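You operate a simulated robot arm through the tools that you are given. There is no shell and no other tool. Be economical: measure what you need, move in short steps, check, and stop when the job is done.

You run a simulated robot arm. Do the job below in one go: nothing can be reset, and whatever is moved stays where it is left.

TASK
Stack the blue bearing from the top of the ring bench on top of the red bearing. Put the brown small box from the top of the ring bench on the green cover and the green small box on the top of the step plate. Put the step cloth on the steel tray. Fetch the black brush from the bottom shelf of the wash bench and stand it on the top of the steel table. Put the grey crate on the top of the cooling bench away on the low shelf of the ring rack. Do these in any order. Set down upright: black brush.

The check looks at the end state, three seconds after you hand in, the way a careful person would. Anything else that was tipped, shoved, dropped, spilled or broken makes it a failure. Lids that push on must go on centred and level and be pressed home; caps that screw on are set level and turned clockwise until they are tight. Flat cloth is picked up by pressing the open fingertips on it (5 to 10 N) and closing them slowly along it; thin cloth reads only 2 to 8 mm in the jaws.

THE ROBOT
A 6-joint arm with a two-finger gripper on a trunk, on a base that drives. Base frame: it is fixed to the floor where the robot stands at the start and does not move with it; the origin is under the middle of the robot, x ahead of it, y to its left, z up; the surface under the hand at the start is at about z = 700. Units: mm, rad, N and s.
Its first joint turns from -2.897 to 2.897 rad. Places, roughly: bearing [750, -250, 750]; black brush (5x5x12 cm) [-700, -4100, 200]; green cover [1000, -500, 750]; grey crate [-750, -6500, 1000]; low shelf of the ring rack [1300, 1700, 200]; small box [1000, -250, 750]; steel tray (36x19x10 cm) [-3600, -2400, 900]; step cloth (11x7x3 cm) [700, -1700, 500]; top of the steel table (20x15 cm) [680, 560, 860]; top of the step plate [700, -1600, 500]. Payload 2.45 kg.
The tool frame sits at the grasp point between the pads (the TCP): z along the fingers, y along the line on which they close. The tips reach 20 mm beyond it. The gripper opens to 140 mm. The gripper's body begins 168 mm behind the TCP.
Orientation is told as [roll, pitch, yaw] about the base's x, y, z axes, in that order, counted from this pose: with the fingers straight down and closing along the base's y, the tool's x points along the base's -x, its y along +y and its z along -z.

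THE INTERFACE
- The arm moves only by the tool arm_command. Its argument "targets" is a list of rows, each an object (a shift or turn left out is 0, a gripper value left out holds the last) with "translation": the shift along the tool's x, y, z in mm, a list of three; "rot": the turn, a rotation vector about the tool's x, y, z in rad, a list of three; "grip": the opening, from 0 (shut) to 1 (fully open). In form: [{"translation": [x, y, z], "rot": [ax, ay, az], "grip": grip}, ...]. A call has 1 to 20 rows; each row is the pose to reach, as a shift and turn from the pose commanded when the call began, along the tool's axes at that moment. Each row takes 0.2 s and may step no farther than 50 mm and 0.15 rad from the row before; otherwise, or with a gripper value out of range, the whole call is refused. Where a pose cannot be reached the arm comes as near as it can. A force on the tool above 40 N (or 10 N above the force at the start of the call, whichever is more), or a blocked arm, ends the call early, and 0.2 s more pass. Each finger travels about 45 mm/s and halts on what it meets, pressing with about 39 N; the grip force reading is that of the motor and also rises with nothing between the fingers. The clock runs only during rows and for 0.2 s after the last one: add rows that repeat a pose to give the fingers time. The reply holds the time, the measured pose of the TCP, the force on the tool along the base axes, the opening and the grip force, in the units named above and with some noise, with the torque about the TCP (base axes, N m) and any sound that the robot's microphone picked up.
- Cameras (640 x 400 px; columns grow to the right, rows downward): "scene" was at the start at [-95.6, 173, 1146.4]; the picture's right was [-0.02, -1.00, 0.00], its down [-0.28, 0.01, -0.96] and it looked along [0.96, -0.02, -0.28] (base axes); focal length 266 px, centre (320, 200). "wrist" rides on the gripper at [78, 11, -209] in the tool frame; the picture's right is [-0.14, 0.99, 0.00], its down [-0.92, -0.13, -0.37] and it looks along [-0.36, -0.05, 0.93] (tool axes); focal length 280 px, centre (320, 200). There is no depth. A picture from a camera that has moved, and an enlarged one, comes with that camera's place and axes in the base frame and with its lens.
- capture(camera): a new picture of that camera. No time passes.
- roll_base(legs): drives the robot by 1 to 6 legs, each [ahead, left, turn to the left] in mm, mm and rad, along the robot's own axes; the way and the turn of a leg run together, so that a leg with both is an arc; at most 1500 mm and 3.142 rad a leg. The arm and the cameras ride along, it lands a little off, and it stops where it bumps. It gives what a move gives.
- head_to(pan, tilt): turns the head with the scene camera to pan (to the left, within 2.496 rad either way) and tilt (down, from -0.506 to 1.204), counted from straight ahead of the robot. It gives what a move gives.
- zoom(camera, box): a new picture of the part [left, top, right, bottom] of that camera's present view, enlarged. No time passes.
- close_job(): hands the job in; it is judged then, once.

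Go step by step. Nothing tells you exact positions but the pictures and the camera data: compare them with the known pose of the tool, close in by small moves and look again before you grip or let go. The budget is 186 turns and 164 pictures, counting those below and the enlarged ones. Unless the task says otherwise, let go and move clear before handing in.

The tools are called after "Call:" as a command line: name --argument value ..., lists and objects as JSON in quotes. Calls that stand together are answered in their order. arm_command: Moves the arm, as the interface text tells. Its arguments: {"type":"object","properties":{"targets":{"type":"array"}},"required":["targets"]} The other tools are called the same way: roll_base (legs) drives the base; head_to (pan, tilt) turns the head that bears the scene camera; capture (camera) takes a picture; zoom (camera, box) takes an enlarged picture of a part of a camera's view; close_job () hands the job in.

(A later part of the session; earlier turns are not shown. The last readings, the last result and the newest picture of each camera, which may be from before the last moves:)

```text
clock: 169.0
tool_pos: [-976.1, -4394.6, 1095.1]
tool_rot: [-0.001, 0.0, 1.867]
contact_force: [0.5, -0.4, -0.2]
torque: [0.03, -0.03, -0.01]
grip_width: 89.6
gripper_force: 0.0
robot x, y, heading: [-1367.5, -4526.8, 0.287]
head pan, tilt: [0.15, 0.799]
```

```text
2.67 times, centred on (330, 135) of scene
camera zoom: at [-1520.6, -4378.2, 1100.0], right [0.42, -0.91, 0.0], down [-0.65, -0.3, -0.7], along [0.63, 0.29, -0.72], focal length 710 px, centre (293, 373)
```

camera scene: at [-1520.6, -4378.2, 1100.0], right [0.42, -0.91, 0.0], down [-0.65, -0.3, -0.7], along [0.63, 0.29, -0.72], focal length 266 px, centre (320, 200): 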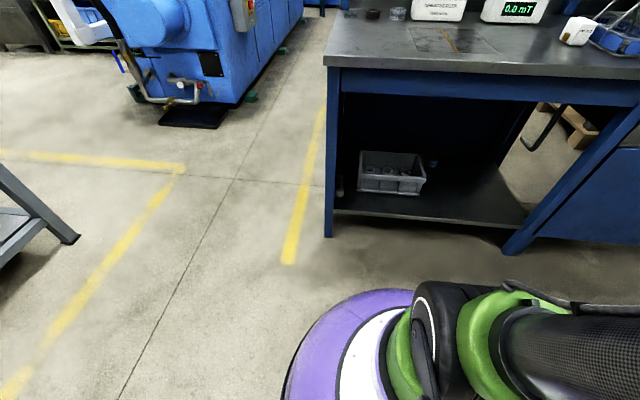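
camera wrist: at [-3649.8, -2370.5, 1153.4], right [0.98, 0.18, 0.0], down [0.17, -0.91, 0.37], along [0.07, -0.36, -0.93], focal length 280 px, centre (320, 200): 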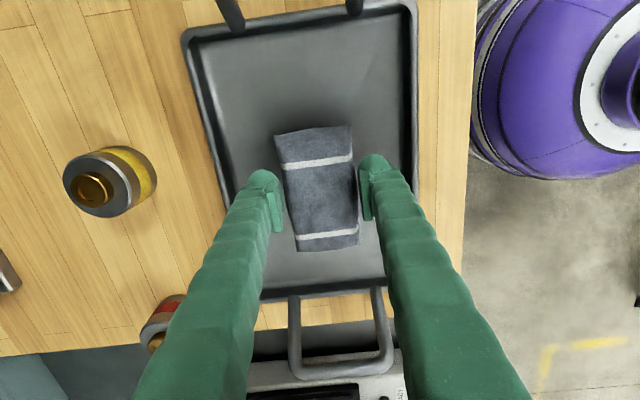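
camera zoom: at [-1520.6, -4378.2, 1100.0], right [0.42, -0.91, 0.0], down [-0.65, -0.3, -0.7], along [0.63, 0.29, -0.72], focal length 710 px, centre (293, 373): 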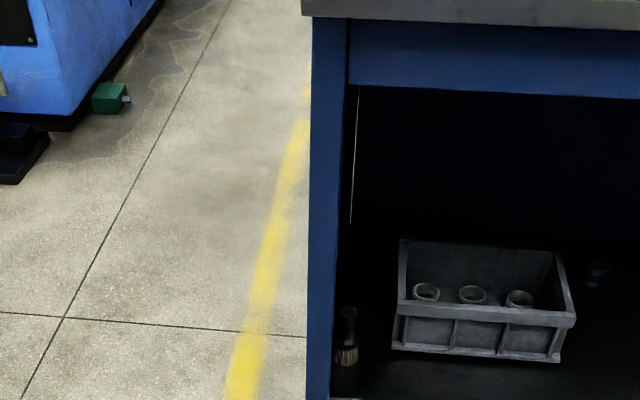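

The black brush stands upright in the left corner, between the bench's leg panel and the grey bin. The hand must come in from above-right, closing front to back; I'll move nearer and lower the hand in front of the shelf to look with the wrist camera.

Call:
roll_base --legs '[[120, 80, 0]]'

Call:
arm_command --targets '[{"translation": [-10, 0, 45]}, {"translation": [-20, 0, 90]}, {"translation": [-30, 0, 135]}, {"translation": [-40, 0, 180]}, {"translation": [-50, 0, 225]}, {"translation": [-60, 0, 270]}, {"translation": [-70, 0, 315]}, {"translation": [-80, 0, 360]}, {"translation": [-90, 0, 405]}, {"translation": [-100, 0, 450]}, {"translation": [-110, 0, 495]}, {"translation": [-120, 0, 540]}, {"translation": [-120, 0, 580]}, {"translation": [-120, 0, 580], "rot": [0, 0, 0]}]'

Call:
capture --camera "wrist"

Call:
capture --camera "scene"

```text
clock: 170.4
tool_pos: [-885.0, -4284.3, 1096.6]
tool_rot: [-0.001, 0.001, 1.868]
contact_force: [-0.6, 0.1, -0.8]
torque: [0.03, -0.02, -0.01]
grip_width: 89.7
gripper_force: 0.0
robot x, y, heading: [-1271.8, -4415.7, 0.286]
head pan, tilt: [0.15, 0.799]
```

```text
clock: 173.4
tool_pos: [-919.1, -4168.8, 513.6]
tool_rot: [0.0, 0.001, 1.867]
contact_force: [-0.5, 0.2, 0.3]
torque: [-0.06, 0.01, 0.01]
grip_width: 89.4
gripper_force: 0.1
robot x, y, heading: [-1268.7, -4417.6, 0.289]
head pan, tilt: [0.15, 0.799]
```

```text
90 pictures are left
camera wrist: at [-905.6, -4247.1, 723.9], right [-0.99, -0.16, 0.0], down [-0.15, 0.92, 0.37], along [-0.06, 0.36, -0.93], focal length 280 px, centre (320, 200)
```

wrist: 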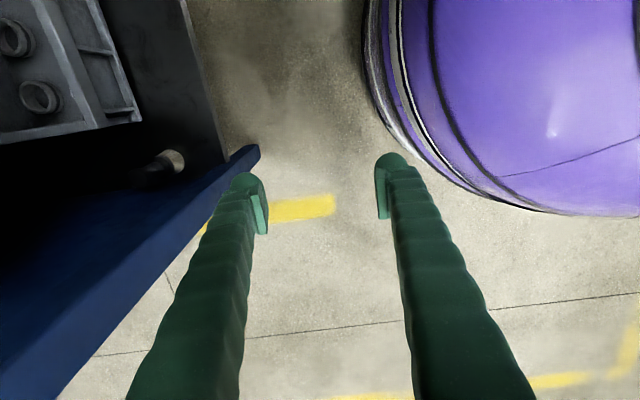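

```text
89 pictures are left
camera scene: at [-1428.8, -4267.5, 1100.0], right [0.42, -0.91, 0.0], down [-0.65, -0.3, -0.7], along [0.63, 0.3, -0.72], focal length 266 px, centre (320, 200)
```

scene: 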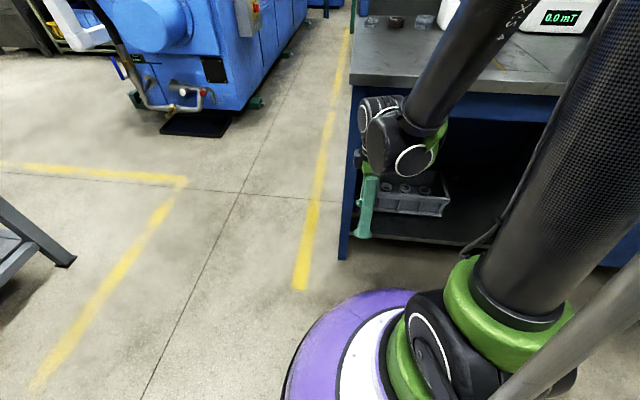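

Call:
zoom --camera "wrist" --box '[60, 90, 280, 230]'

```text
2.86 times, centred on (170, 160) of wrist
camera zoom: at [-905.6, -4247.1, 723.9], right [-0.99, -0.16, 0.0], down [-0.15, 0.92, 0.37], along [-0.06, 0.36, -0.93], focal length 801 px, centre (749, 314)
```

zoom: 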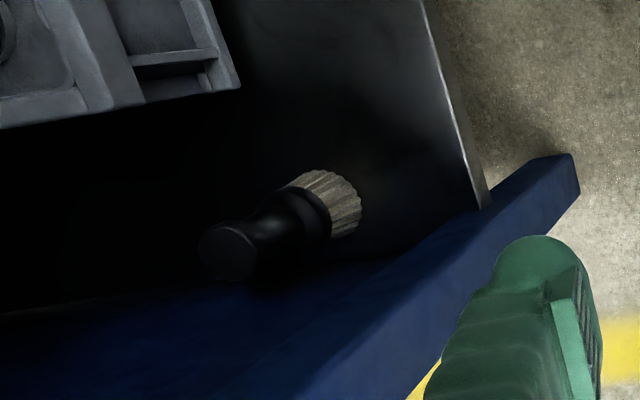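

The brush stands upright, its handle axis near [-622, -4062], about 25 mm from the panel, top at about z 268. I'll tilt the hand (leaning right) so it enters from above-right, closing front to back.

Call:
arm_command --targets '[{"translation": [15, -16, 28], "rot": [0, -0.12, 0], "grip": 0.6}, {"translation": [30, -32, 56], "rot": [0, -0.24, 0]}, {"translation": [45, -48, 84], "rot": [0, -0.36, 0]}, {"translation": [60, -64, 112], "rot": [0, -0.48, 0]}, {"translation": [76, -79, 140], "rot": [0, -0.6, 0]}, {"translation": [76, -79, 140], "rot": [0, -0.6, 0]}]'

Call:
capture --camera "wrist"

Call:
capture --camera "scene"

```text
clock: 174.8
tool_pos: [-769.6, -4213.4, 457.8]
tool_rot: [0.001, -0.601, 1.868]
contact_force: [0.3, 0.3, -0.2]
torque: [-0.01, 0.0, 0.01]
grip_width: 84.1
gripper_force: 0.0
out of reach, approached as far as the arm can: row 2, 3, 4, 5, 6
robot x, y, heading: [-1269.4, -4413.5, 0.284]
head pan, tilt: [0.15, 0.799]
```

```text
87 pictures are left
camera wrist: at [-724.9, -4391.4, 586.1], right [-0.98, -0.18, 0.08], down [-0.04, 0.56, 0.82], along [-0.19, 0.81, -0.56], focal length 280 px, centre (320, 200)
```

wrist: 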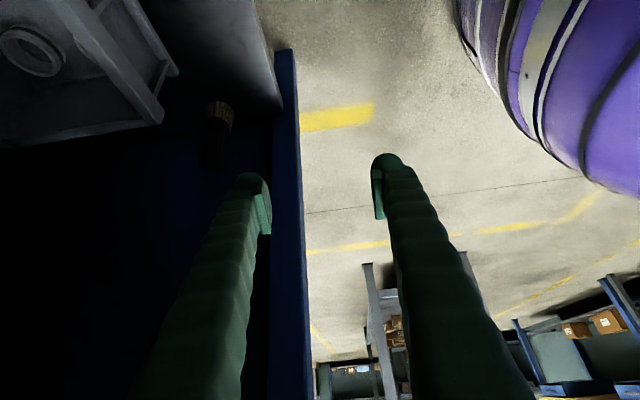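

```text
86 pictures are left
camera scene: at [-1428.7, -4267.5, 1100.0], right [0.42, -0.91, 0.0], down [-0.65, -0.3, -0.7], along [0.63, 0.29, -0.72], focal length 266 px, centre (320, 200)
```

scene: 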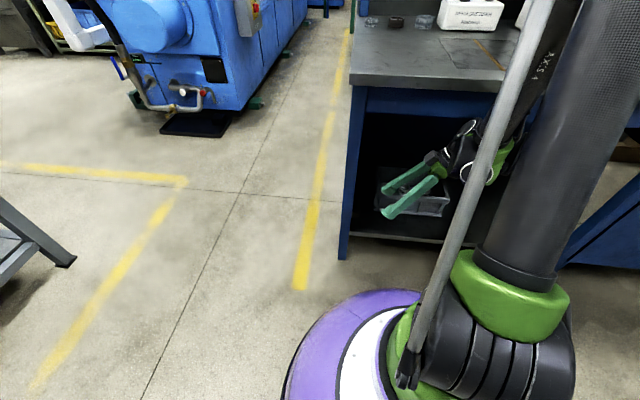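

The arm cannot fold that tightly so near; I'll back the base off a little so the reach is longer.

Call:
roll_base --legs '[[-130, 0, 0]]'

Call:
arm_command --targets '[{"translation": [0, 0, 0]}]'

```text
clock: 176.1
tool_pos: [-894.4, -4251.4, 457.9]
tool_rot: [-0.002, -0.599, 1.868]
contact_force: [-0.3, 0.3, -0.3]
torque: [-0.02, 0.0, -0.01]
grip_width: 83.7
gripper_force: 0.1
robot x, y, heading: [-1395.6, -4453.5, 0.286]
head pan, tilt: [0.15, 0.799]
```

```text
clock: 176.4
tool_pos: [-896.3, -4249.9, 456.7]
tool_rot: [0.001, -0.599, 1.868]
contact_force: [0.7, 0.7, 0.1]
torque: [-0.05, 0.01, -0.02]
grip_width: 84.1
gripper_force: 0.0
robot x, y, heading: [-1399.2, -4455.2, 0.287]
head pan, tilt: [0.15, 0.799]
```

Call:
arm_command --targets '[{"translation": [5, -40, 10]}, {"translation": [15, -70, 40]}, {"translation": [25, -90, 75]}, {"translation": [36, -110, 110]}, {"translation": [48, -120, 142]}, {"translation": [48, -120, 142]}]'

Call:
capture --camera "wrist"

Call:
capture --camera "scene"

```text
clock: 177.8
tool_pos: [-763.7, -4171.2, 337.2]
tool_rot: [-0.001, -0.599, 1.865]
contact_force: [-0.4, -0.5, 0.0]
torque: [0.0, -0.01, 0.0]
grip_width: 84.0
gripper_force: 0.0
out of reach, approached as far as the arm can: row 3, 4, 5, 6
robot x, y, heading: [-1396.2, -4454.2, 0.285]
head pan, tilt: [0.15, 0.799]
```

```text
85 pictures are left
camera wrist: at [-718.3, -4350.1, 465.4], right [-0.98, -0.18, 0.08], down [-0.04, 0.57, 0.82], along [-0.19, 0.8, -0.56], focal length 280 px, centre (320, 200)
```

wrist: 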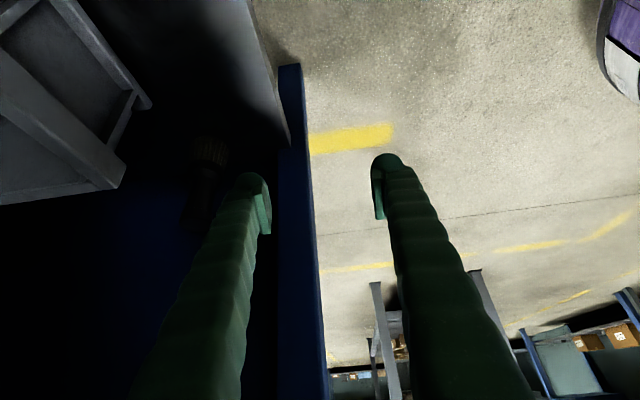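

```text
84 pictures are left
camera scene: at [-1554.0, -4304.4, 1100.0], right [0.42, -0.91, 0.0], down [-0.65, -0.3, -0.7], along [0.63, 0.29, -0.72], focal length 266 px, centre (320, 200)
```

scene: 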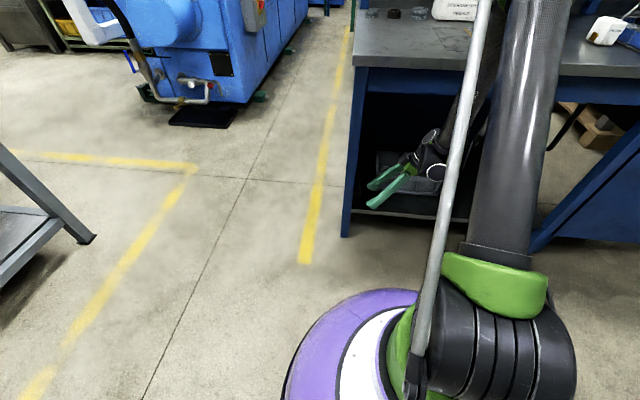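

The forearm comes down too steeply; standing farther back will make the arm reach in low and flat under the bench top. I'll back off 150 mm more.

Call:
roll_base --legs '[[-150, 0, 0]]'

Call:
arm_command --targets '[{"translation": [0, -30, 0]}, {"translation": [0, -70, 5]}, {"translation": [0, -110, 12]}, {"translation": [0, -135, 20]}, {"translation": [0, -135, 20]}]'

Call:
capture --camera "scene"

```text
clock: 179.2
tool_pos: [-907.3, -4213.7, 336.9]
tool_rot: [0.003, -0.598, 1.867]
contact_force: [0.1, 0.0, 0.3]
torque: [-0.03, 0.01, 0.02]
grip_width: 83.8
gripper_force: 0.0
robot x, y, heading: [-1542.4, -4498.1, 0.286]
head pan, tilt: [0.15, 0.799]
```

```text
clock: 180.4
tool_pos: [-781.1, -4165.2, 319.3]
tool_rot: [0.002, -0.598, 1.868]
contact_force: [-0.3, 0.3, 0.3]
torque: [0.01, -0.03, 0.03]
grip_width: 84.1
gripper_force: 0.1
robot x, y, heading: [-1540.3, -4494.6, 0.284]
head pan, tilt: [0.15, 0.799]
```

```text
83 pictures are left
camera scene: at [-1698.3, -4346.9, 1100.0], right [0.42, -0.91, 0.0], down [-0.65, -0.3, -0.7], along [0.63, 0.29, -0.72], focal length 266 px, centre (320, 200)
```

scene: 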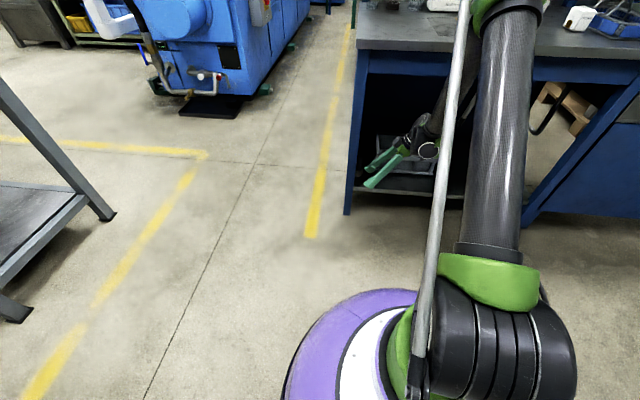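

Call:
arm_command --targets '[{"translation": [2, -30, 0]}, {"translation": [4, -60, 0]}, {"translation": [5, -90, 0]}, {"translation": [7, -115, 0]}, {"translation": [7, -115, 0]}]'

Call:
capture --camera "wrist"

Call:
capture --camera "scene"

```text
clock: 181.6
tool_pos: [-669.5, -4135.5, 315.1]
tool_rot: [0.004, -0.597, 1.868]
contact_force: [0.4, -0.2, -0.5]
torque: [-0.01, -0.02, 0.01]
grip_width: 83.8
gripper_force: 0.1
robot x, y, heading: [-1542.0, -4495.7, 0.288]
head pan, tilt: [0.15, 0.799]
```

```text
82 pictures are left
camera wrist: at [-624.7, -4313.4, 444.9], right [-0.98, -0.18, 0.08], down [-0.04, 0.57, 0.82], along [-0.19, 0.8, -0.56], focal length 280 px, centre (320, 200)
```

wrist: 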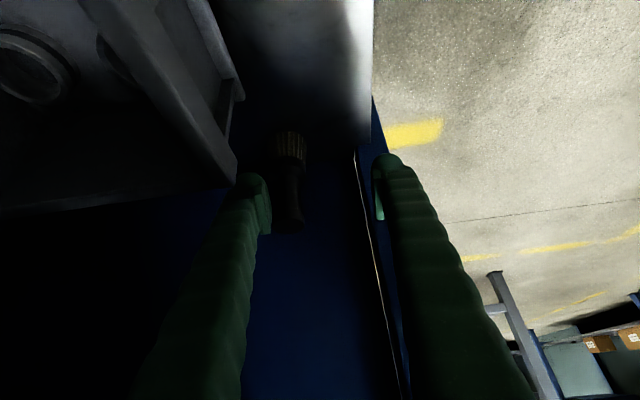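

```text
81 pictures are left
camera scene: at [-1698.2, -4346.9, 1100.0], right [0.42, -0.91, 0.0], down [-0.65, -0.3, -0.7], along [0.63, 0.29, -0.72], focal length 266 px, centre (320, 200)
```

scene: 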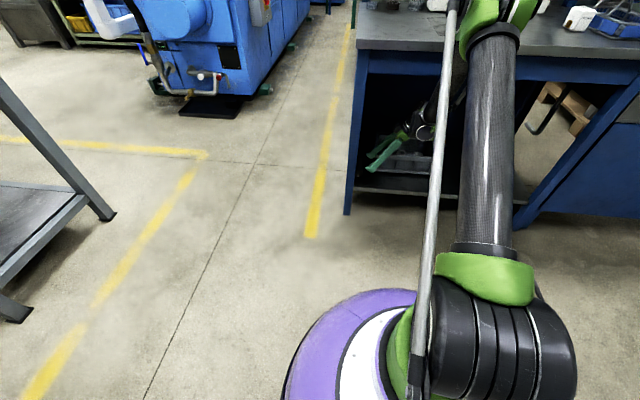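

All three views now agree: brush axis near [-652, -4079], shelf at z 185, top near 307. I'll line up above-right and slide down the tool axis around the handle.

Call:
arm_command --targets '[{"translation": [-12.5, 0, -12.8]}, {"translation": [-12.5, -33.4, -12.8]}, {"translation": [-12.5, -33.4, 10]}, {"translation": [-12.5, -33.4, 25]}, {"translation": [-12.5, -33.4, 25]}]'

Call:
capture --camera "wrist"

```text
clock: 182.8
tool_pos: [-644.2, -4101.5, 302.2]
tool_rot: [0.001, -0.598, 1.866]
contact_force: [0.0, -0.6, -0.9]
torque: [-0.01, 0.03, -0.01]
grip_width: 84.1
gripper_force: 0.2
robot x, y, heading: [-1541.4, -4492.3, 0.286]
head pan, tilt: [0.15, 0.799]
```

```text
80 pictures are left
camera wrist: at [-599.9, -4279.7, 430.9], right [-0.98, -0.18, 0.08], down [-0.04, 0.57, 0.82], along [-0.19, 0.8, -0.56], focal length 280 px, centre (320, 200)
```

wrist: 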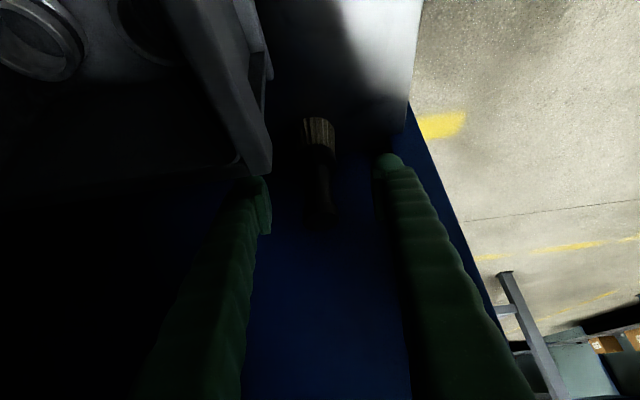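

Call:
arm_command --targets '[{"translation": [0, 0, 12]}, {"translation": [0, 0, 24]}, {"translation": [0, 0, 32]}, {"translation": [0, 0, 32]}]'

Call:
capture --camera "wrist"

```text
clock: 183.8
tool_pos: [-650.2, -4084.9, 275.0]
tool_rot: [0.001, -0.599, 1.867]
contact_force: [-0.4, 0.3, 0.3]
torque: [0.02, 0.07, 0.01]
grip_width: 83.9
gripper_force: 0.0
robot x, y, heading: [-1540.6, -4494.9, 0.287]
head pan, tilt: [0.15, 0.799]
```

```text
79 pictures are left
camera wrist: at [-605.6, -4262.7, 404.4], right [-0.98, -0.18, 0.08], down [-0.04, 0.57, 0.82], along [-0.19, 0.8, -0.56], focal length 280 px, centre (320, 200)
```

wrist: 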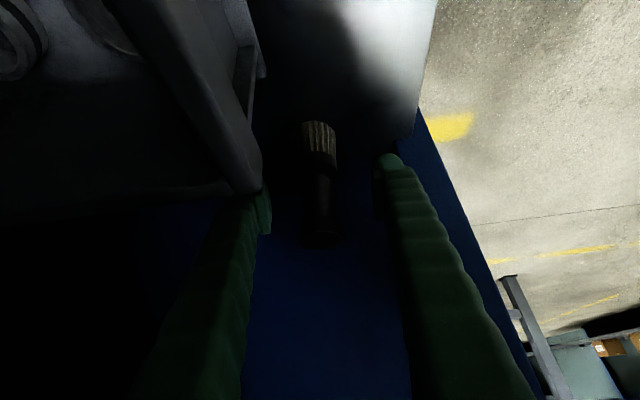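

Call:
arm_command --targets '[{"grip": 0.45}, {"grip": 0.35}, {"grip": 0.27}, {"grip": 0.2}, {"grip": 0.16}, {"grip": 0.16}]'

Call:
capture --camera "wrist"

```text
clock: 185.2
tool_pos: [-650.5, -4084.1, 276.0]
tool_rot: [0.003, -0.6, 1.868]
contact_force: [0.1, 0.3, -0.3]
torque: [0.01, 0.01, 0.0]
grip_width: 26.2
gripper_force: 38.5
robot x, y, heading: [-1537.0, -4496.0, 0.286]
head pan, tilt: [0.15, 0.799]
```

```text
78 pictures are left
camera wrist: at [-605.6, -4262.6, 404.4], right [-0.98, -0.18, 0.08], down [-0.04, 0.57, 0.82], along [-0.19, 0.8, -0.56], focal length 280 px, centre (320, 200)
```

wrist: 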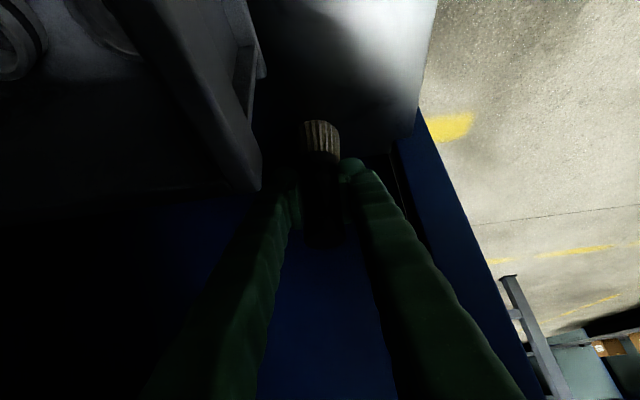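

Call:
arm_command --targets '[{"translation": [-11, 0, -16.5]}, {"translation": [-25, 0, -37]}, {"translation": [-25, 40, -37]}, {"translation": [-25, 80, -37]}, {"translation": [-25, 120, -37]}, {"translation": [-25, 160, -37]}, {"translation": [-25, 200, -37]}, {"translation": [-25, 240, -37]}, {"translation": [-25, 240, -37]}]'

Call:
capture --camera "wrist"

```text
clock: 187.2
tool_pos: [-880.7, -4157.1, 320.0]
tool_rot: [0.001, -0.597, 1.869]
contact_force: [0.4, -0.3, -0.3]
torque: [-0.03, 0.01, 0.02]
grip_width: 26.0
gripper_force: 39.0
robot x, y, heading: [-1542.8, -4494.2, 0.285]
head pan, tilt: [0.15, 0.799]
```

```text
77 pictures are left
camera wrist: at [-835.0, -4334.2, 449.3], right [-0.98, -0.18, 0.08], down [-0.04, 0.57, 0.82], along [-0.19, 0.8, -0.56], focal length 280 px, centre (320, 200)
```

wrist: 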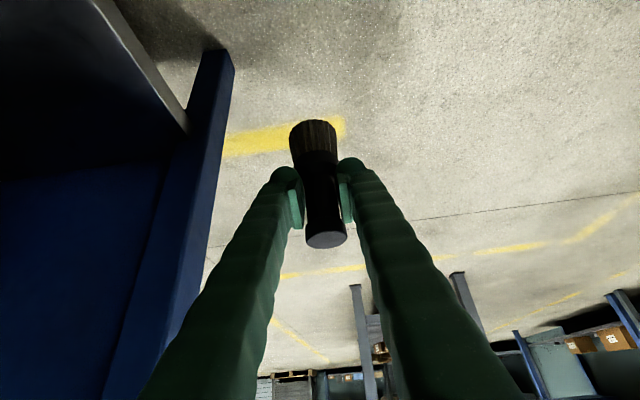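

Call:
roll_base --legs '[[-300, 0, 0]]'

Call:
arm_command --targets '[{"translation": [-25, 10, -37]}, {"translation": [-50, 20, -74]}, {"translation": [-75, 30, -111]}, {"translation": [-100, 40, -148]}, {"translation": [-125, 50, -185]}, {"translation": [-150, 60, -222]}, {"translation": [-175, 70, -259]}, {"translation": [-200, 80, -296]}, {"translation": [-225, 90, -333]}, {"translation": [-250, 100, -370]}, {"translation": [-275, 110, -407]}, {"translation": [-300, 120, -444]}, {"translation": [-325, 130, -481]}, {"translation": [-350, 140, -518]}, {"translation": [-375, 150, -555]}, {"translation": [-400, 160, -592]}, {"translation": [-425, 170, -629]}]'

Call:
capture --camera "wrist"

```text
clock: 189.3
tool_pos: [-1165.0, -4241.0, 320.5]
tool_rot: [0.002, -0.599, 1.868]
contact_force: [0.8, 0.5, -1.3]
torque: [0.01, -0.02, 0.02]
grip_width: 25.9
gripper_force: 39.4
robot x, y, heading: [-1827.2, -4580.6, 0.287]
head pan, tilt: [0.15, 0.799]
```

```text
clock: 192.9
tool_pos: [-1327.4, -4294.2, 1079.2]
tool_rot: [0.001, -0.597, 1.866]
contact_force: [-0.2, -0.4, -0.3]
torque: [-0.02, 0.04, 0.0]
grip_width: 25.9
gripper_force: 38.7
robot x, y, heading: [-1829.0, -4580.4, 0.288]
head pan, tilt: [0.15, 0.799]
```

```text
76 pictures are left
camera wrist: at [-1281.9, -4471.3, 1208.2], right [-0.98, -0.18, 0.08], down [-0.04, 0.57, 0.82], along [-0.19, 0.8, -0.56], focal length 280 px, centre (320, 200)
```

wrist: 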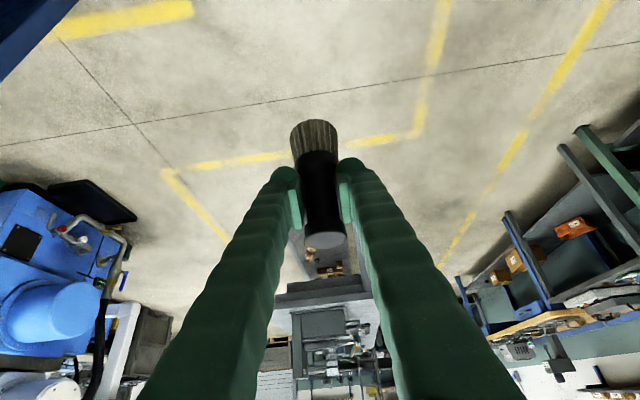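

Brush is secured. I'll tuck it closer and drive back around the table end to the start area, then look for the steel table.

Call:
arm_command --targets '[{"translation": [0, 40, 0]}, {"translation": [0, 80, 0]}, {"translation": [0, 100, 0]}]'

Call:
roll_base --legs '[[0, 900, 0], [1345, 0, 0], [0, 1400, 0], [0, 1300, 0], [1250, 0, 0]]'

Call:
head_to --pan 0.3 --tilt 0.3

Call:
capture --camera "scene"

```text
clock: 193.7
tool_pos: [-1422.4, -4322.3, 1079.7]
tool_rot: [0.001, -0.598, 1.869]
contact_force: [0.0, -0.4, -1.2]
torque: [0.0, 0.05, 0.01]
grip_width: 26.0
gripper_force: 38.9
robot x, y, heading: [-1824.3, -4579.5, 0.291]
head pan, tilt: [0.15, 0.799]
```

```text
clock: 223.4
tool_pos: [19.7, -98.8, 1080.3]
tool_rot: [0.001, -0.599, 1.883]
contact_force: [0.5, -0.5, -1.3]
torque: [0.01, 0.01, 0.02]
grip_width: 26.1
gripper_force: 38.8
robot x, y, heading: [-380.6, -358.4, 0.304]
head pan, tilt: [0.15, 0.799]
```

```text
clock: 224.4
tool_pos: [20.7, -99.4, 1079.5]
tool_rot: [0.0, -0.599, 1.883]
contact_force: [1.1, -0.5, -1.5]
torque: [-0.05, 0.0, -0.02]
grip_width: 25.9
gripper_force: 38.8
robot x, y, heading: [-381.7, -366.1, 0.303]
head pan, tilt: [0.3, 0.3]
```

```text
75 pictures are left
camera scene: at [-536.2, -199.8, 1144.3], right [0.57, -0.82, 0.0], down [-0.24, -0.17, -0.95], along [0.79, 0.54, -0.3], focal length 266 px, centre (320, 200)
```

scene: 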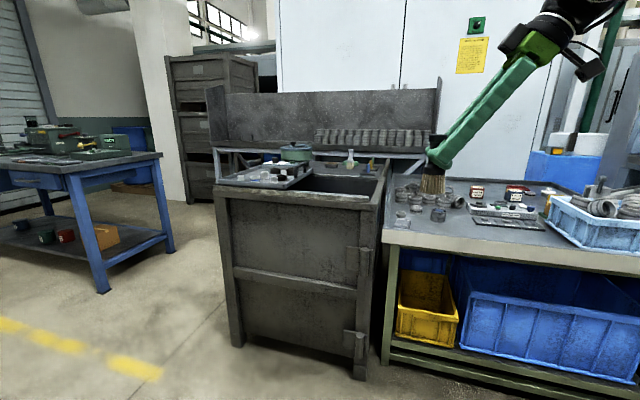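

Call:
zoom --camera "scene" --box '[200, 120, 450, 230]'

Call:
zoom --camera "scene" --box '[0, 90, 230, 300]'

```text
2.56 times, centred on (325, 175) of scene
camera zoom: at [-536.2, -199.8, 1144.3], right [0.57, -0.82, 0.0], down [-0.24, -0.17, -0.95], along [0.79, 0.54, -0.3], focal length 681 px, centre (307, 264)
```

zoom: 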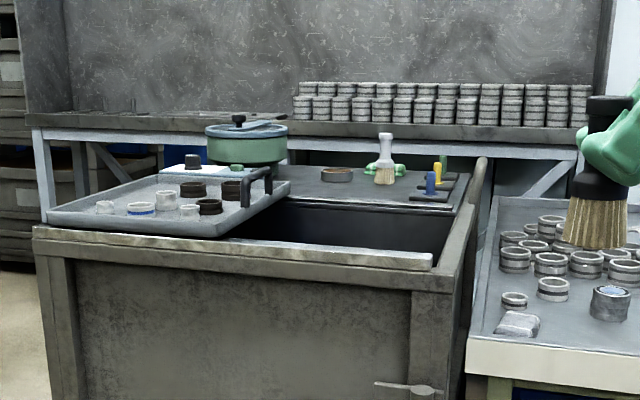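

```text
1.90 times, centred on (115, 195) of scene
camera zoom: at [-536.2, -199.8, 1144.3], right [0.57, -0.82, 0.0], down [-0.24, -0.17, -0.95], along [0.79, 0.54, -0.3], focal length 507 px, centre (710, 210)
```

zoom: 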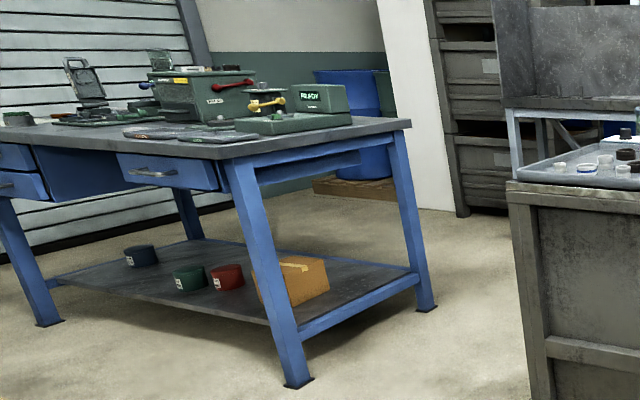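

The steel table is the surface behind the quench tank, with a free patch near its front. I'll raise the brush slightly and drive up to the tank.

Call:
arm_command --targets '[{"translation": [-20, 0, -29]}, {"translation": [-40, 0, -58]}]'

Call:
roll_base --legs '[[0, 582, 0], [380, 0, -0.012]]'

Call:
head_to --pan 0.0 --tilt 0.4

Call:
capture --camera "scene"

```text
clock: 225.0
tool_pos: [20.0, -99.0, 1150.2]
tool_rot: [0.003, -0.598, 1.883]
contact_force: [0.0, -0.6, -1.2]
torque: [0.01, 0.0, 0.0]
grip_width: 26.2
gripper_force: 38.8
robot x, y, heading: [-379.4, -362.7, 0.305]
head pan, tilt: [0.3, 0.3]
```

```text
clock: 230.3
tool_pos: [208.3, 572.0, 1150.8]
tool_rot: [0.002, -0.6, 1.88]
contact_force: [0.7, 0.4, -0.8]
torque: [-0.04, 0.01, 0.0]
grip_width: 25.9
gripper_force: 39.5
robot x, y, heading: [-197.1, 310.8, 0.299]
head pan, tilt: [0.3, 0.3]
```

```text
clock: 231.1
tool_pos: [207.6, 572.1, 1149.7]
tool_rot: [0.002, -0.598, 1.879]
contact_force: [0.9, 0.1, -0.3]
torque: [0.0, 0.01, -0.02]
grip_width: 25.9
gripper_force: 38.8
robot x, y, heading: [-189.8, 309.5, 0.298]
head pan, tilt: [0.0, 0.4]
```

```text
72 pictures are left
camera scene: at [-335.8, 447.7, 1135.1], right [0.3, -0.96, 0.0], down [-0.37, -0.11, -0.92], along [0.88, 0.27, -0.39], focal length 266 px, centre (320, 200)
```

scene: 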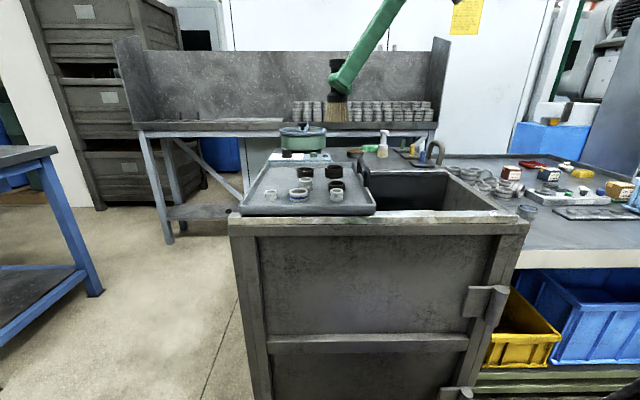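

Call:
zoom --camera "scene" --box '[230, 110, 470, 230]'

```text
2.67 times, centred on (350, 170) of scene
camera zoom: at [-335.8, 447.7, 1135.1], right [0.3, -0.96, 0.0], down [-0.37, -0.11, -0.92], along [0.88, 0.27, -0.39], focal length 710 px, centre (240, 280)
```

zoom: 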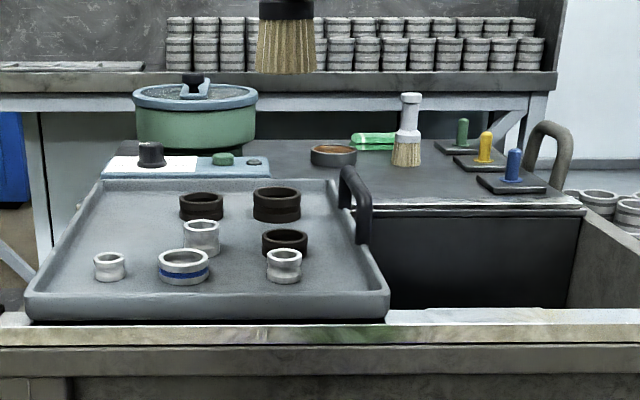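

The dark steel surface has a free patch near [700, 490]; the white brush, disc and tool pads are around it. I'll move a bit closer and bring the brush above it.

Call:
roll_base --legs '[[105, 0, 0]]'

```text
clock: 232.3
tool_pos: [309.5, 602.6, 1149.1]
tool_rot: [0.003, -0.598, 1.879]
contact_force: [-1.0, -0.2, -1.8]
torque: [-0.04, 0.01, 0.02]
grip_width: 26.1
gripper_force: 39.1
robot x, y, heading: [-95.5, 343.2, 0.3]
head pan, tilt: [0.0, 0.4]
```

Call:
arm_command --targets '[{"translation": [21, -37.6, -14.4]}, {"translation": [42, -75, -29]}, {"translation": [63, -113, -43]}, {"translation": [84, -150.5, -57.7]}, {"translation": [105, -188, -72]}, {"translation": [126.5, -226, -86.5]}, {"translation": [147.5, -263.5, -101]}, {"translation": [168.6, -301, -115.4]}, {"translation": [189.7, -338.7, -129.8]}, {"translation": [215, -338.7, -93]}, {"translation": [240, -338.7, -56.4]}, {"translation": [240, -338.7, -56.4]}]'

Call:
capture --camera "wrist"

Call:
zoom --camera "scene" --box '[250, 80, 490, 230]'

```text
clock: 234.9
tool_pos: [701.2, 487.1, 1060.1]
tool_rot: [0.002, -0.6, 1.88]
contact_force: [0.7, -0.9, -1.0]
torque: [-0.01, -0.01, 0.01]
grip_width: 26.0
gripper_force: 38.8
robot x, y, heading: [-89.2, 337.8, 0.3]
head pan, tilt: [0.0, 0.4]
```

```text
70 pictures are left
camera wrist: at [750.0, 310.7, 1189.2], right [-0.98, -0.19, 0.08], down [-0.05, 0.57, 0.82], along [-0.2, 0.8, -0.56], focal length 280 px, centre (320, 200)
```

wrist: 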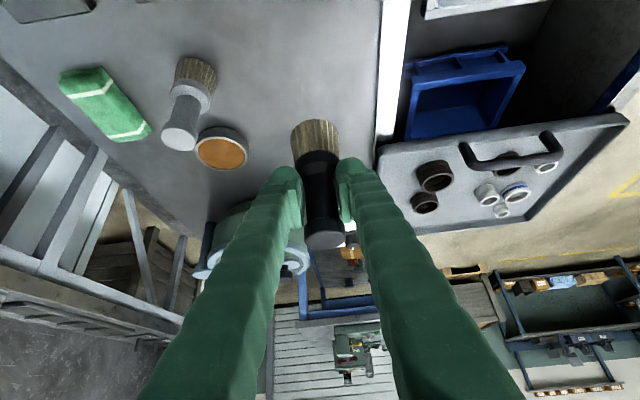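

```text
2.67 times, centred on (370, 155) of scene
camera zoom: at [-235.2, 478.5, 1135.1], right [0.29, -0.96, 0.0], down [-0.37, -0.11, -0.92], along [0.88, 0.27, -0.39], focal length 710 px, centre (187, 320)
```

zoom: 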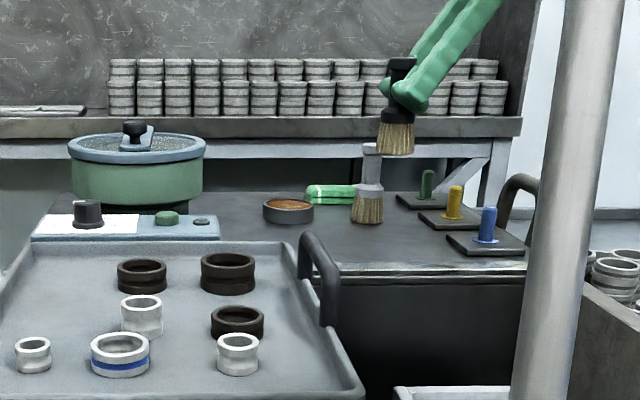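

Call:
arm_command --targets '[{"translation": [25, 0, 36.5]}, {"translation": [50, 0, 73]}, {"translation": [54, 0, 78.8]}, {"translation": [54, 0, 78.8]}]'

Call:
zoom --camera "scene" --box '[330, 110, 430, 180]'

Call:
capture --camera "wrist"

```text
clock: 235.9
tool_pos: [702.7, 488.2, 964.9]
tool_rot: [0.003, -0.599, 1.879]
contact_force: [0.2, -0.6, -0.6]
torque: [-0.05, -0.03, -0.01]
grip_width: 25.9
gripper_force: 39.7
robot x, y, heading: [-94.7, 343.2, 0.298]
head pan, tilt: [0.0, 0.4]
```

```text
5.71 times, centred on (380, 145) of scene
camera zoom: at [-235.2, 478.5, 1135.1], right [0.29, -0.96, 0.0], down [-0.37, -0.11, -0.92], along [0.88, 0.27, -0.39], focal length 1521 px, centre (-23, 514)
```

zoom: 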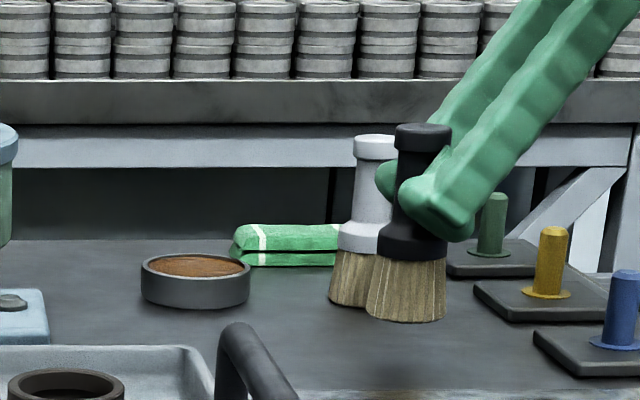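

```text
67 pictures are left
camera wrist: at [749.8, 310.1, 1094.2], right [-0.98, -0.19, 0.08], down [-0.05, 0.57, 0.82], along [-0.2, 0.8, -0.56], focal length 280 px, centre (320, 200)
```

wrist: 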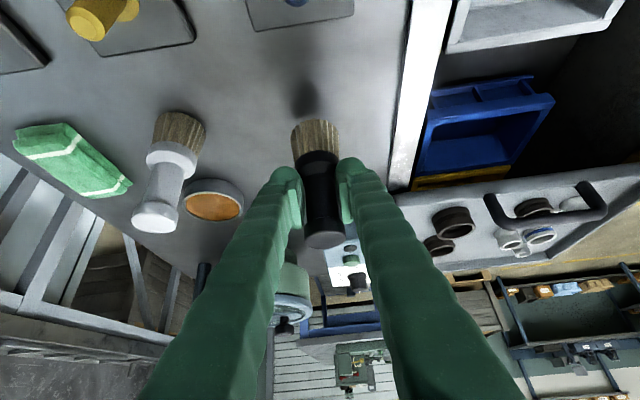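

Call:
arm_command --targets '[{"translation": [2.8, 0, 4.1]}, {"translation": [5.6, 0, 8.2]}, {"translation": [8.5, 0, 12.4]}]'

Call:
capture --camera "wrist"

```text
clock: 236.7
tool_pos: [702.2, 487.0, 949.5]
tool_rot: [0.002, -0.6, 1.88]
contact_force: [0.2, 0.9, -1.4]
torque: [-0.02, 0.0, 0.02]
grip_width: 25.6
gripper_force: 39.3
robot x, y, heading: [-95.3, 338.4, 0.298]
head pan, tilt: [0.0, 0.4]
```

```text
66 pictures are left
camera wrist: at [749.5, 309.8, 1079.2], right [-0.98, -0.19, 0.08], down [-0.05, 0.57, 0.82], along [-0.2, 0.8, -0.56], focal length 280 px, centre (320, 200)
```

wrist: 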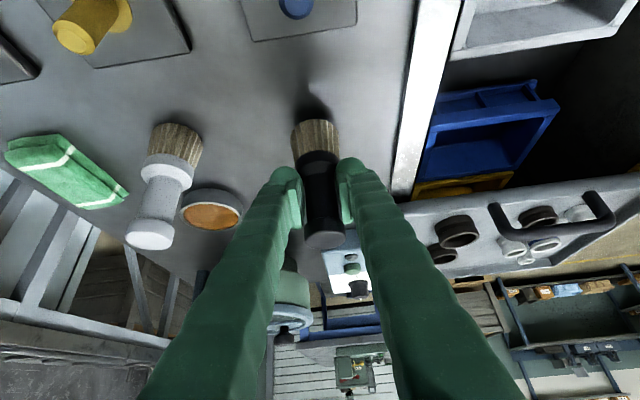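

Call:
arm_command --targets '[{"translation": [2.3, 0, 3.3]}, {"translation": [4.5, 0, 6.6]}, {"translation": [5.1, 0, 7.4]}, {"translation": [5.7, 0, 8.3]}, {"translation": [6.2, 0, 9.1]}, {"translation": [6.8, 0, 9.9]}]'

```text
clock: 238.1
tool_pos: [702.8, 487.2, 938.3]
tool_rot: [0.003, -0.597, 1.879]
contact_force: [0.1, -0.9, -0.9]
torque: [-0.03, 0.0, 0.03]
grip_width: 26.2
gripper_force: 39.2
robot x, y, heading: [-92.2, 339.6, 0.297]
head pan, tilt: [0.0, 0.4]
```

Call:
arm_command --targets '[{"translation": [0.6, 0, 0.8]}, {"translation": [1.1, 0, 1.6]}, {"translation": [1.7, 0, 2.5]}, {"translation": [2.3, 0, 3.3]}]'

Call:
zoom --camera "wrist" --box '[260, 80, 380, 155]'

```text
clock: 239.1
tool_pos: [701.0, 486.4, 935.6]
tool_rot: [0.0, -0.599, 1.88]
contact_force: [9.1, -1.5, 37.2]
torque: [0.35, 0.0, -0.1]
grip_width: 26.1
gripper_force: 38.6
robot x, y, heading: [-96.8, 340.8, 0.296]
head pan, tilt: [0.0, 0.4]
```

```text
5.33 times, centred on (320, 118) of wrist
camera zoom: at [748.7, 309.1, 1064.4], right [-0.98, -0.19, 0.08], down [-0.05, 0.57, 0.82], along [-0.2, 0.8, -0.56], focal length 1495 px, centre (320, 640)
```

zoom: 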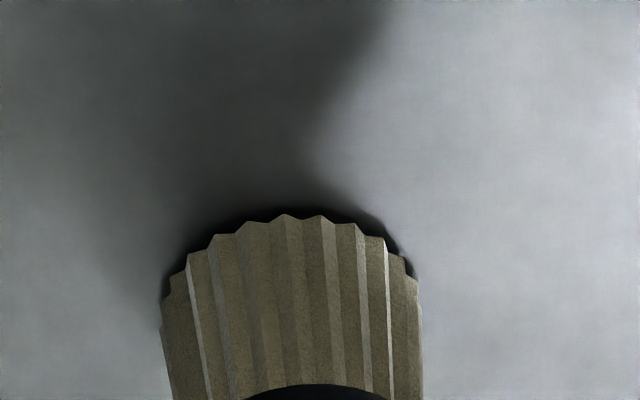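

Call:
arm_command --targets '[{"translation": [-0.9, 0, -1.3]}, {"translation": [-0.9, 0, -1.3]}]'

```text
clock: 239.7
tool_pos: [701.5, 485.8, 935.7]
tool_rot: [0.002, -0.6, 1.879]
contact_force: [0.3, -0.6, 10.0]
torque: [0.12, 0.13, 0.0]
grip_width: 26.0
gripper_force: 39.0
robot x, y, heading: [-90.4, 342.4, 0.299]
head pan, tilt: [0.0, 0.4]
```

Call:
arm_command --targets '[{"grip": 0.22}, {"grip": 0.26}, {"grip": 0.32}, {"grip": 0.42}, {"grip": 0.5}, {"grip": 0.5}]'

Call:
capture --camera "wrist"

```text
clock: 241.1
tool_pos: [702.4, 486.4, 936.0]
tool_rot: [0.002, -0.598, 1.88]
contact_force: [0.5, -0.7, 0.7]
torque: [0.01, 0.02, 0.01]
grip_width: 69.8
gripper_force: 0.0
robot x, y, heading: [-92.6, 339.5, 0.295]
head pan, tilt: [0.0, 0.4]
```

```text
64 pictures are left
camera wrist: at [749.4, 309.5, 1064.8], right [-0.98, -0.19, 0.08], down [-0.05, 0.57, 0.82], along [-0.2, 0.8, -0.56], focal length 280 px, centre (320, 200)
```

wrist: 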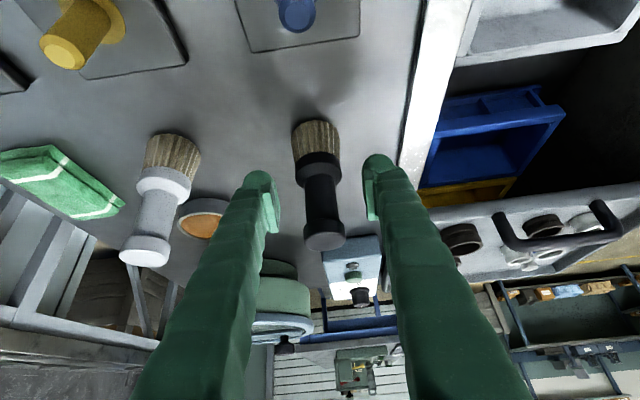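

Call:
arm_command --targets '[{"translation": [0, 0, -35]}, {"translation": [0, 0, -75]}, {"translation": [0, 0, -115]}, {"translation": [-22, 0, -150]}, {"translation": [-45, 0, -185]}, {"translation": [-70, 0, -222]}, {"translation": [-75, 40, -230]}, {"translation": [-75, 85, -230]}, {"translation": [-75, 130, -230]}, {"translation": [-75, 175, -230]}, {"translation": [-75, 220, -230]}, {"translation": [-75, 265, -230]}, {"translation": [-75, 310, -230]}, {"translation": [-75, 350, -230]}]'

Call:
zoom --camera "scene" --box '[310, 100, 470, 200]'

```text
clock: 244.1
tool_pos: [390.3, 317.2, 1168.7]
tool_rot: [0.0, -0.598, 1.882]
contact_force: [-0.1, -0.3, -0.9]
torque: [0.01, 0.05, 0.05]
grip_width: 70.0
gripper_force: 0.1
robot x, y, heading: [-91.1, 341.7, 0.299]
head pan, tilt: [0.0, 0.4]
```

```text
4.00 times, centred on (390, 150) of scene
camera zoom: at [-235.1, 478.4, 1135.1], right [0.29, -0.96, 0.0], down [-0.37, -0.11, -0.92], along [0.88, 0.27, -0.39], focal length 1065 px, centre (40, 400)
```

zoom: 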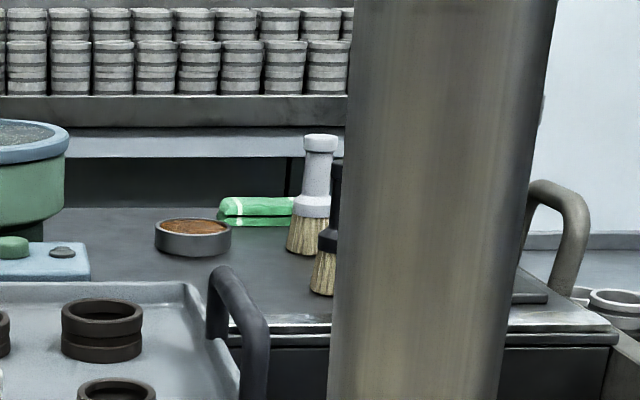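

The brush stands upright on the steel table. Now I'll straighten the hand and drive back down to the cooling bench for the grey crate.

Call:
arm_command --targets '[{"rot": [0, 0.15, 0]}, {"rot": [0, 0.3, 0]}, {"rot": [0, 0.45, 0]}, {"rot": [0, 0.598, 0], "grip": 1.0}]'

Call:
arm_command --targets '[{"rot": [0, 0, 0.145]}, {"rot": [0, 0, 0.29]}, {"rot": [0, 0, 0.435]}, {"rot": [0, 0, 0.58]}, {"rot": [0, 0, 0.725]}, {"rot": [0, 0, 0.87]}, {"rot": [0, 0, 1.015]}, {"rot": [0, 0, 1.16]}, {"rot": [0, 0, 1.305]}, {"rot": [0, 0, 1.45]}, {"rot": [0, 0, 1.58]}]'

Call:
roll_base --legs '[[-600, 0, 0], [-750, 0, 0]]'

Call:
zoom --camera "scene" --box '[310, 100, 470, 200]'

```text
clock: 245.1
tool_pos: [390.6, 315.3, 1169.0]
tool_rot: [0.001, 0.001, 1.879]
contact_force: [0.2, -0.2, 0.4]
torque: [0.0, -0.02, 0.02]
grip_width: 104.7
gripper_force: 0.2
robot x, y, heading: [-93.1, 339.6, 0.299]
head pan, tilt: [0.0, 0.4]
```

```text
clock: 247.5
tool_pos: [389.3, 316.8, 1168.4]
tool_rot: [0.0, 0.002, 0.3]
contact_force: [1.1, -0.6, -0.6]
torque: [0.02, 0.01, 0.0]
grip_width: 139.9
gripper_force: 0.1
robot x, y, heading: [-94.2, 343.3, 0.298]
head pan, tilt: [0.0, 0.4]
```

```text
clock: 254.6
tool_pos: [-908.1, -86.9, 1168.6]
tool_rot: [-0.002, 0.001, 0.306]
contact_force: [-0.1, 0.0, 0.4]
torque: [0.02, 0.01, -0.01]
grip_width: 140.0
gripper_force: 0.0
robot x, y, heading: [-1389.5, -64.2, 0.312]
head pan, tilt: [0.0, 0.4]
```

```text
4.00 times, centred on (390, 150) of scene
camera zoom: at [-1533.6, 72.7, 1135.1], right [0.3, -0.95, 0.0], down [-0.37, -0.12, -0.92], along [0.88, 0.28, -0.39], focal length 1065 px, centre (40, 400)
```

zoom: 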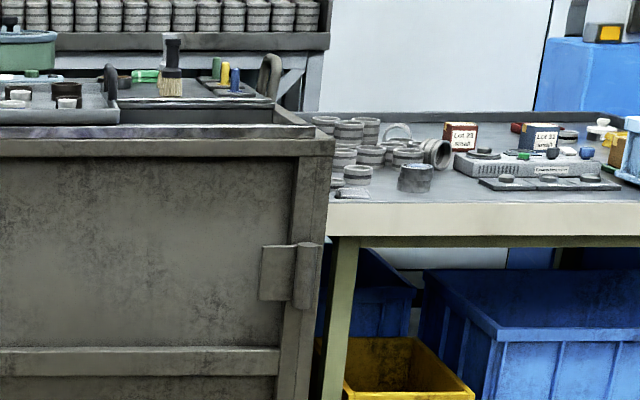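

Brush and stack look fine. I'll drive back around the table and past the wash bench to the cooling bench.

Call:
roll_base --legs '[[-380, -1400, 0], [0, -1000, 0], [0, -960, 0], [-1020, 0, 0], [0, -1000, 0], [0, -800, 0]]'

Call:
roll_base --legs '[[0, 0, -1.567]]'

Call:
head_to --pan 0.0 --tilt 0.35

Call:
capture --camera "scene"

```text
clock: 284.8
tool_pos: [-757.1, -5438.0, 1168.8]
tool_rot: [0.0, 0.001, 0.3]
contact_force: [0.7, -0.1, -0.5]
torque: [-0.02, -0.02, -0.04]
grip_width: 139.8
gripper_force: 0.1
robot x, y, heading: [-1242.7, -5415.8, 0.299]
head pan, tilt: [0.0, 0.4]
```

```text
clock: 289.0
tool_pos: [-1257.5, -5895.3, 1167.7]
tool_rot: [0.0, 0.002, -1.262]
contact_force: [0.0, 0.7, -0.2]
torque: [0.01, 0.04, 0.02]
grip_width: 139.8
gripper_force: 0.1
robot x, y, heading: [-1237.0, -5413.6, -1.261]
head pan, tilt: [0.0, 0.4]
```

```text
clock: 289.6
tool_pos: [-1258.4, -5895.5, 1169.1]
tool_rot: [0.0, 0.003, -1.261]
contact_force: [1.1, 0.0, 0.4]
torque: [-0.01, 0.0, 0.0]
grip_width: 140.2
gripper_force: 0.0
robot x, y, heading: [-1235.9, -5413.2, -1.266]
head pan, tilt: [0.0, 0.351]
```

```text
61 pictures are left
camera scene: at [-1099.9, -5269.1, 1139.6], right [-0.95, -0.3, 0.0], down [-0.1, 0.33, -0.94], along [0.28, -0.89, -0.34], focal length 266 px, centre (320, 200)
```

scene: 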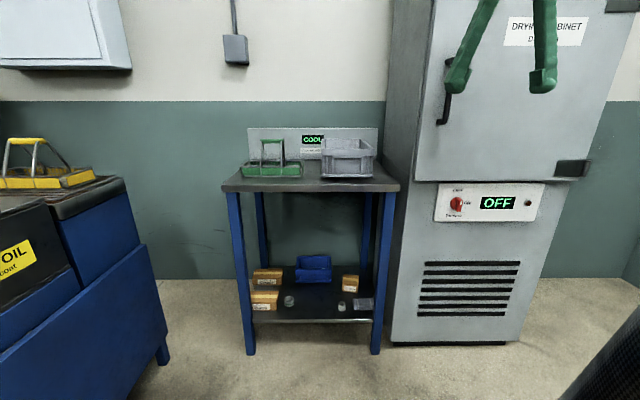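

Call:
zoom --camera "scene" --box '[210, 115, 410, 240]'

```text
3.20 times, centred on (310, 178) of scene
camera zoom: at [-1099.9, -5269.1, 1139.6], right [-0.95, -0.3, 0.0], down [-0.1, 0.33, -0.94], along [0.28, -0.89, -0.34], focal length 852 px, centre (352, 272)
```

zoom: 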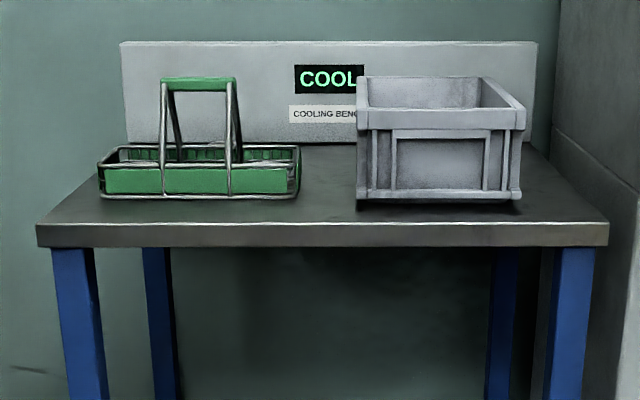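

Call:
roll_base --legs '[[330, 0, 0]]'

Call:
arm_command --targets '[{"translation": [0, 45, 0]}, {"translation": [0, 90, 0]}, {"translation": [0, 135, 0]}, {"translation": [0, 180, 0]}, {"translation": [-20, 220, -20]}, {"translation": [-65, 220, -20]}, {"translation": [-110, 220, -20]}, {"translation": [-150, 220, -20]}, {"translation": [-150, 220, -20]}]'

Call:
capture --camera "wrist"

Call:
capture --camera "scene"

```text
clock: 291.8
tool_pos: [-1162.7, -6199.4, 1169.4]
tool_rot: [0.0, 0.01, -1.269]
contact_force: [-1.0, 5.6, 0.6]
torque: [-0.16, 0.06, -0.31]
grip_width: 139.6
gripper_force: 0.1
robot x, y, heading: [-1138.9, -5722.3, -1.264]
head pan, tilt: [0.0, 0.351]
stopped in leg 1: the force on the tool passed its limit at 54 N (the readings are from after the stop); the commanded pose is now the measured one
```

```text
clock: 293.8
tool_pos: [-908.8, -6277.2, 1187.2]
tool_rot: [0.0, 0.009, -1.266]
contact_force: [-0.1, -0.5, -0.1]
torque: [0.01, -0.02, -0.02]
grip_width: 139.8
gripper_force: 0.1
robot x, y, heading: [-1144.9, -5719.9, -1.268]
head pan, tilt: [0.0, 0.351]
```

```text
59 pictures are left
camera wrist: at [-919.3, -6202.1, 1398.4], right [0.99, 0.16, 0.0], down [0.15, -0.92, 0.36], along [0.06, -0.36, -0.93], focal length 280 px, centre (320, 200)
```

wrist: 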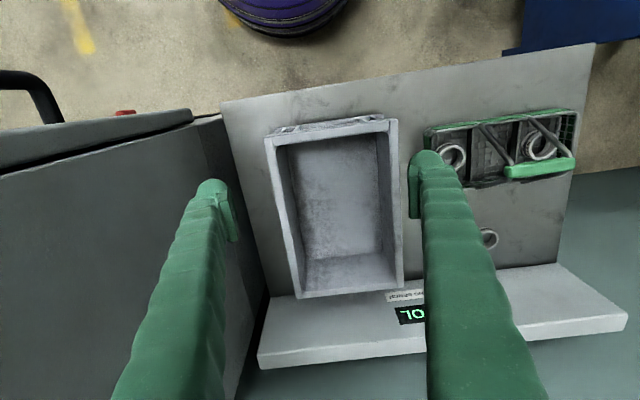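

```text
58 pictures are left
camera scene: at [-1002.1, -5576.7, 1139.6], right [-0.95, -0.3, 0.0], down [-0.1, 0.33, -0.94], along [0.28, -0.9, -0.34], focal length 266 px, centre (320, 200)
```

scene: 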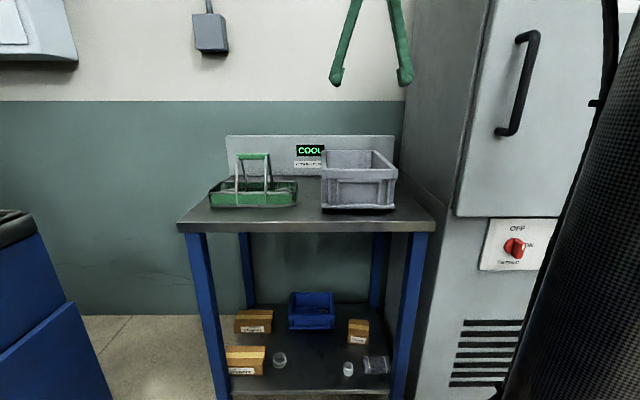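

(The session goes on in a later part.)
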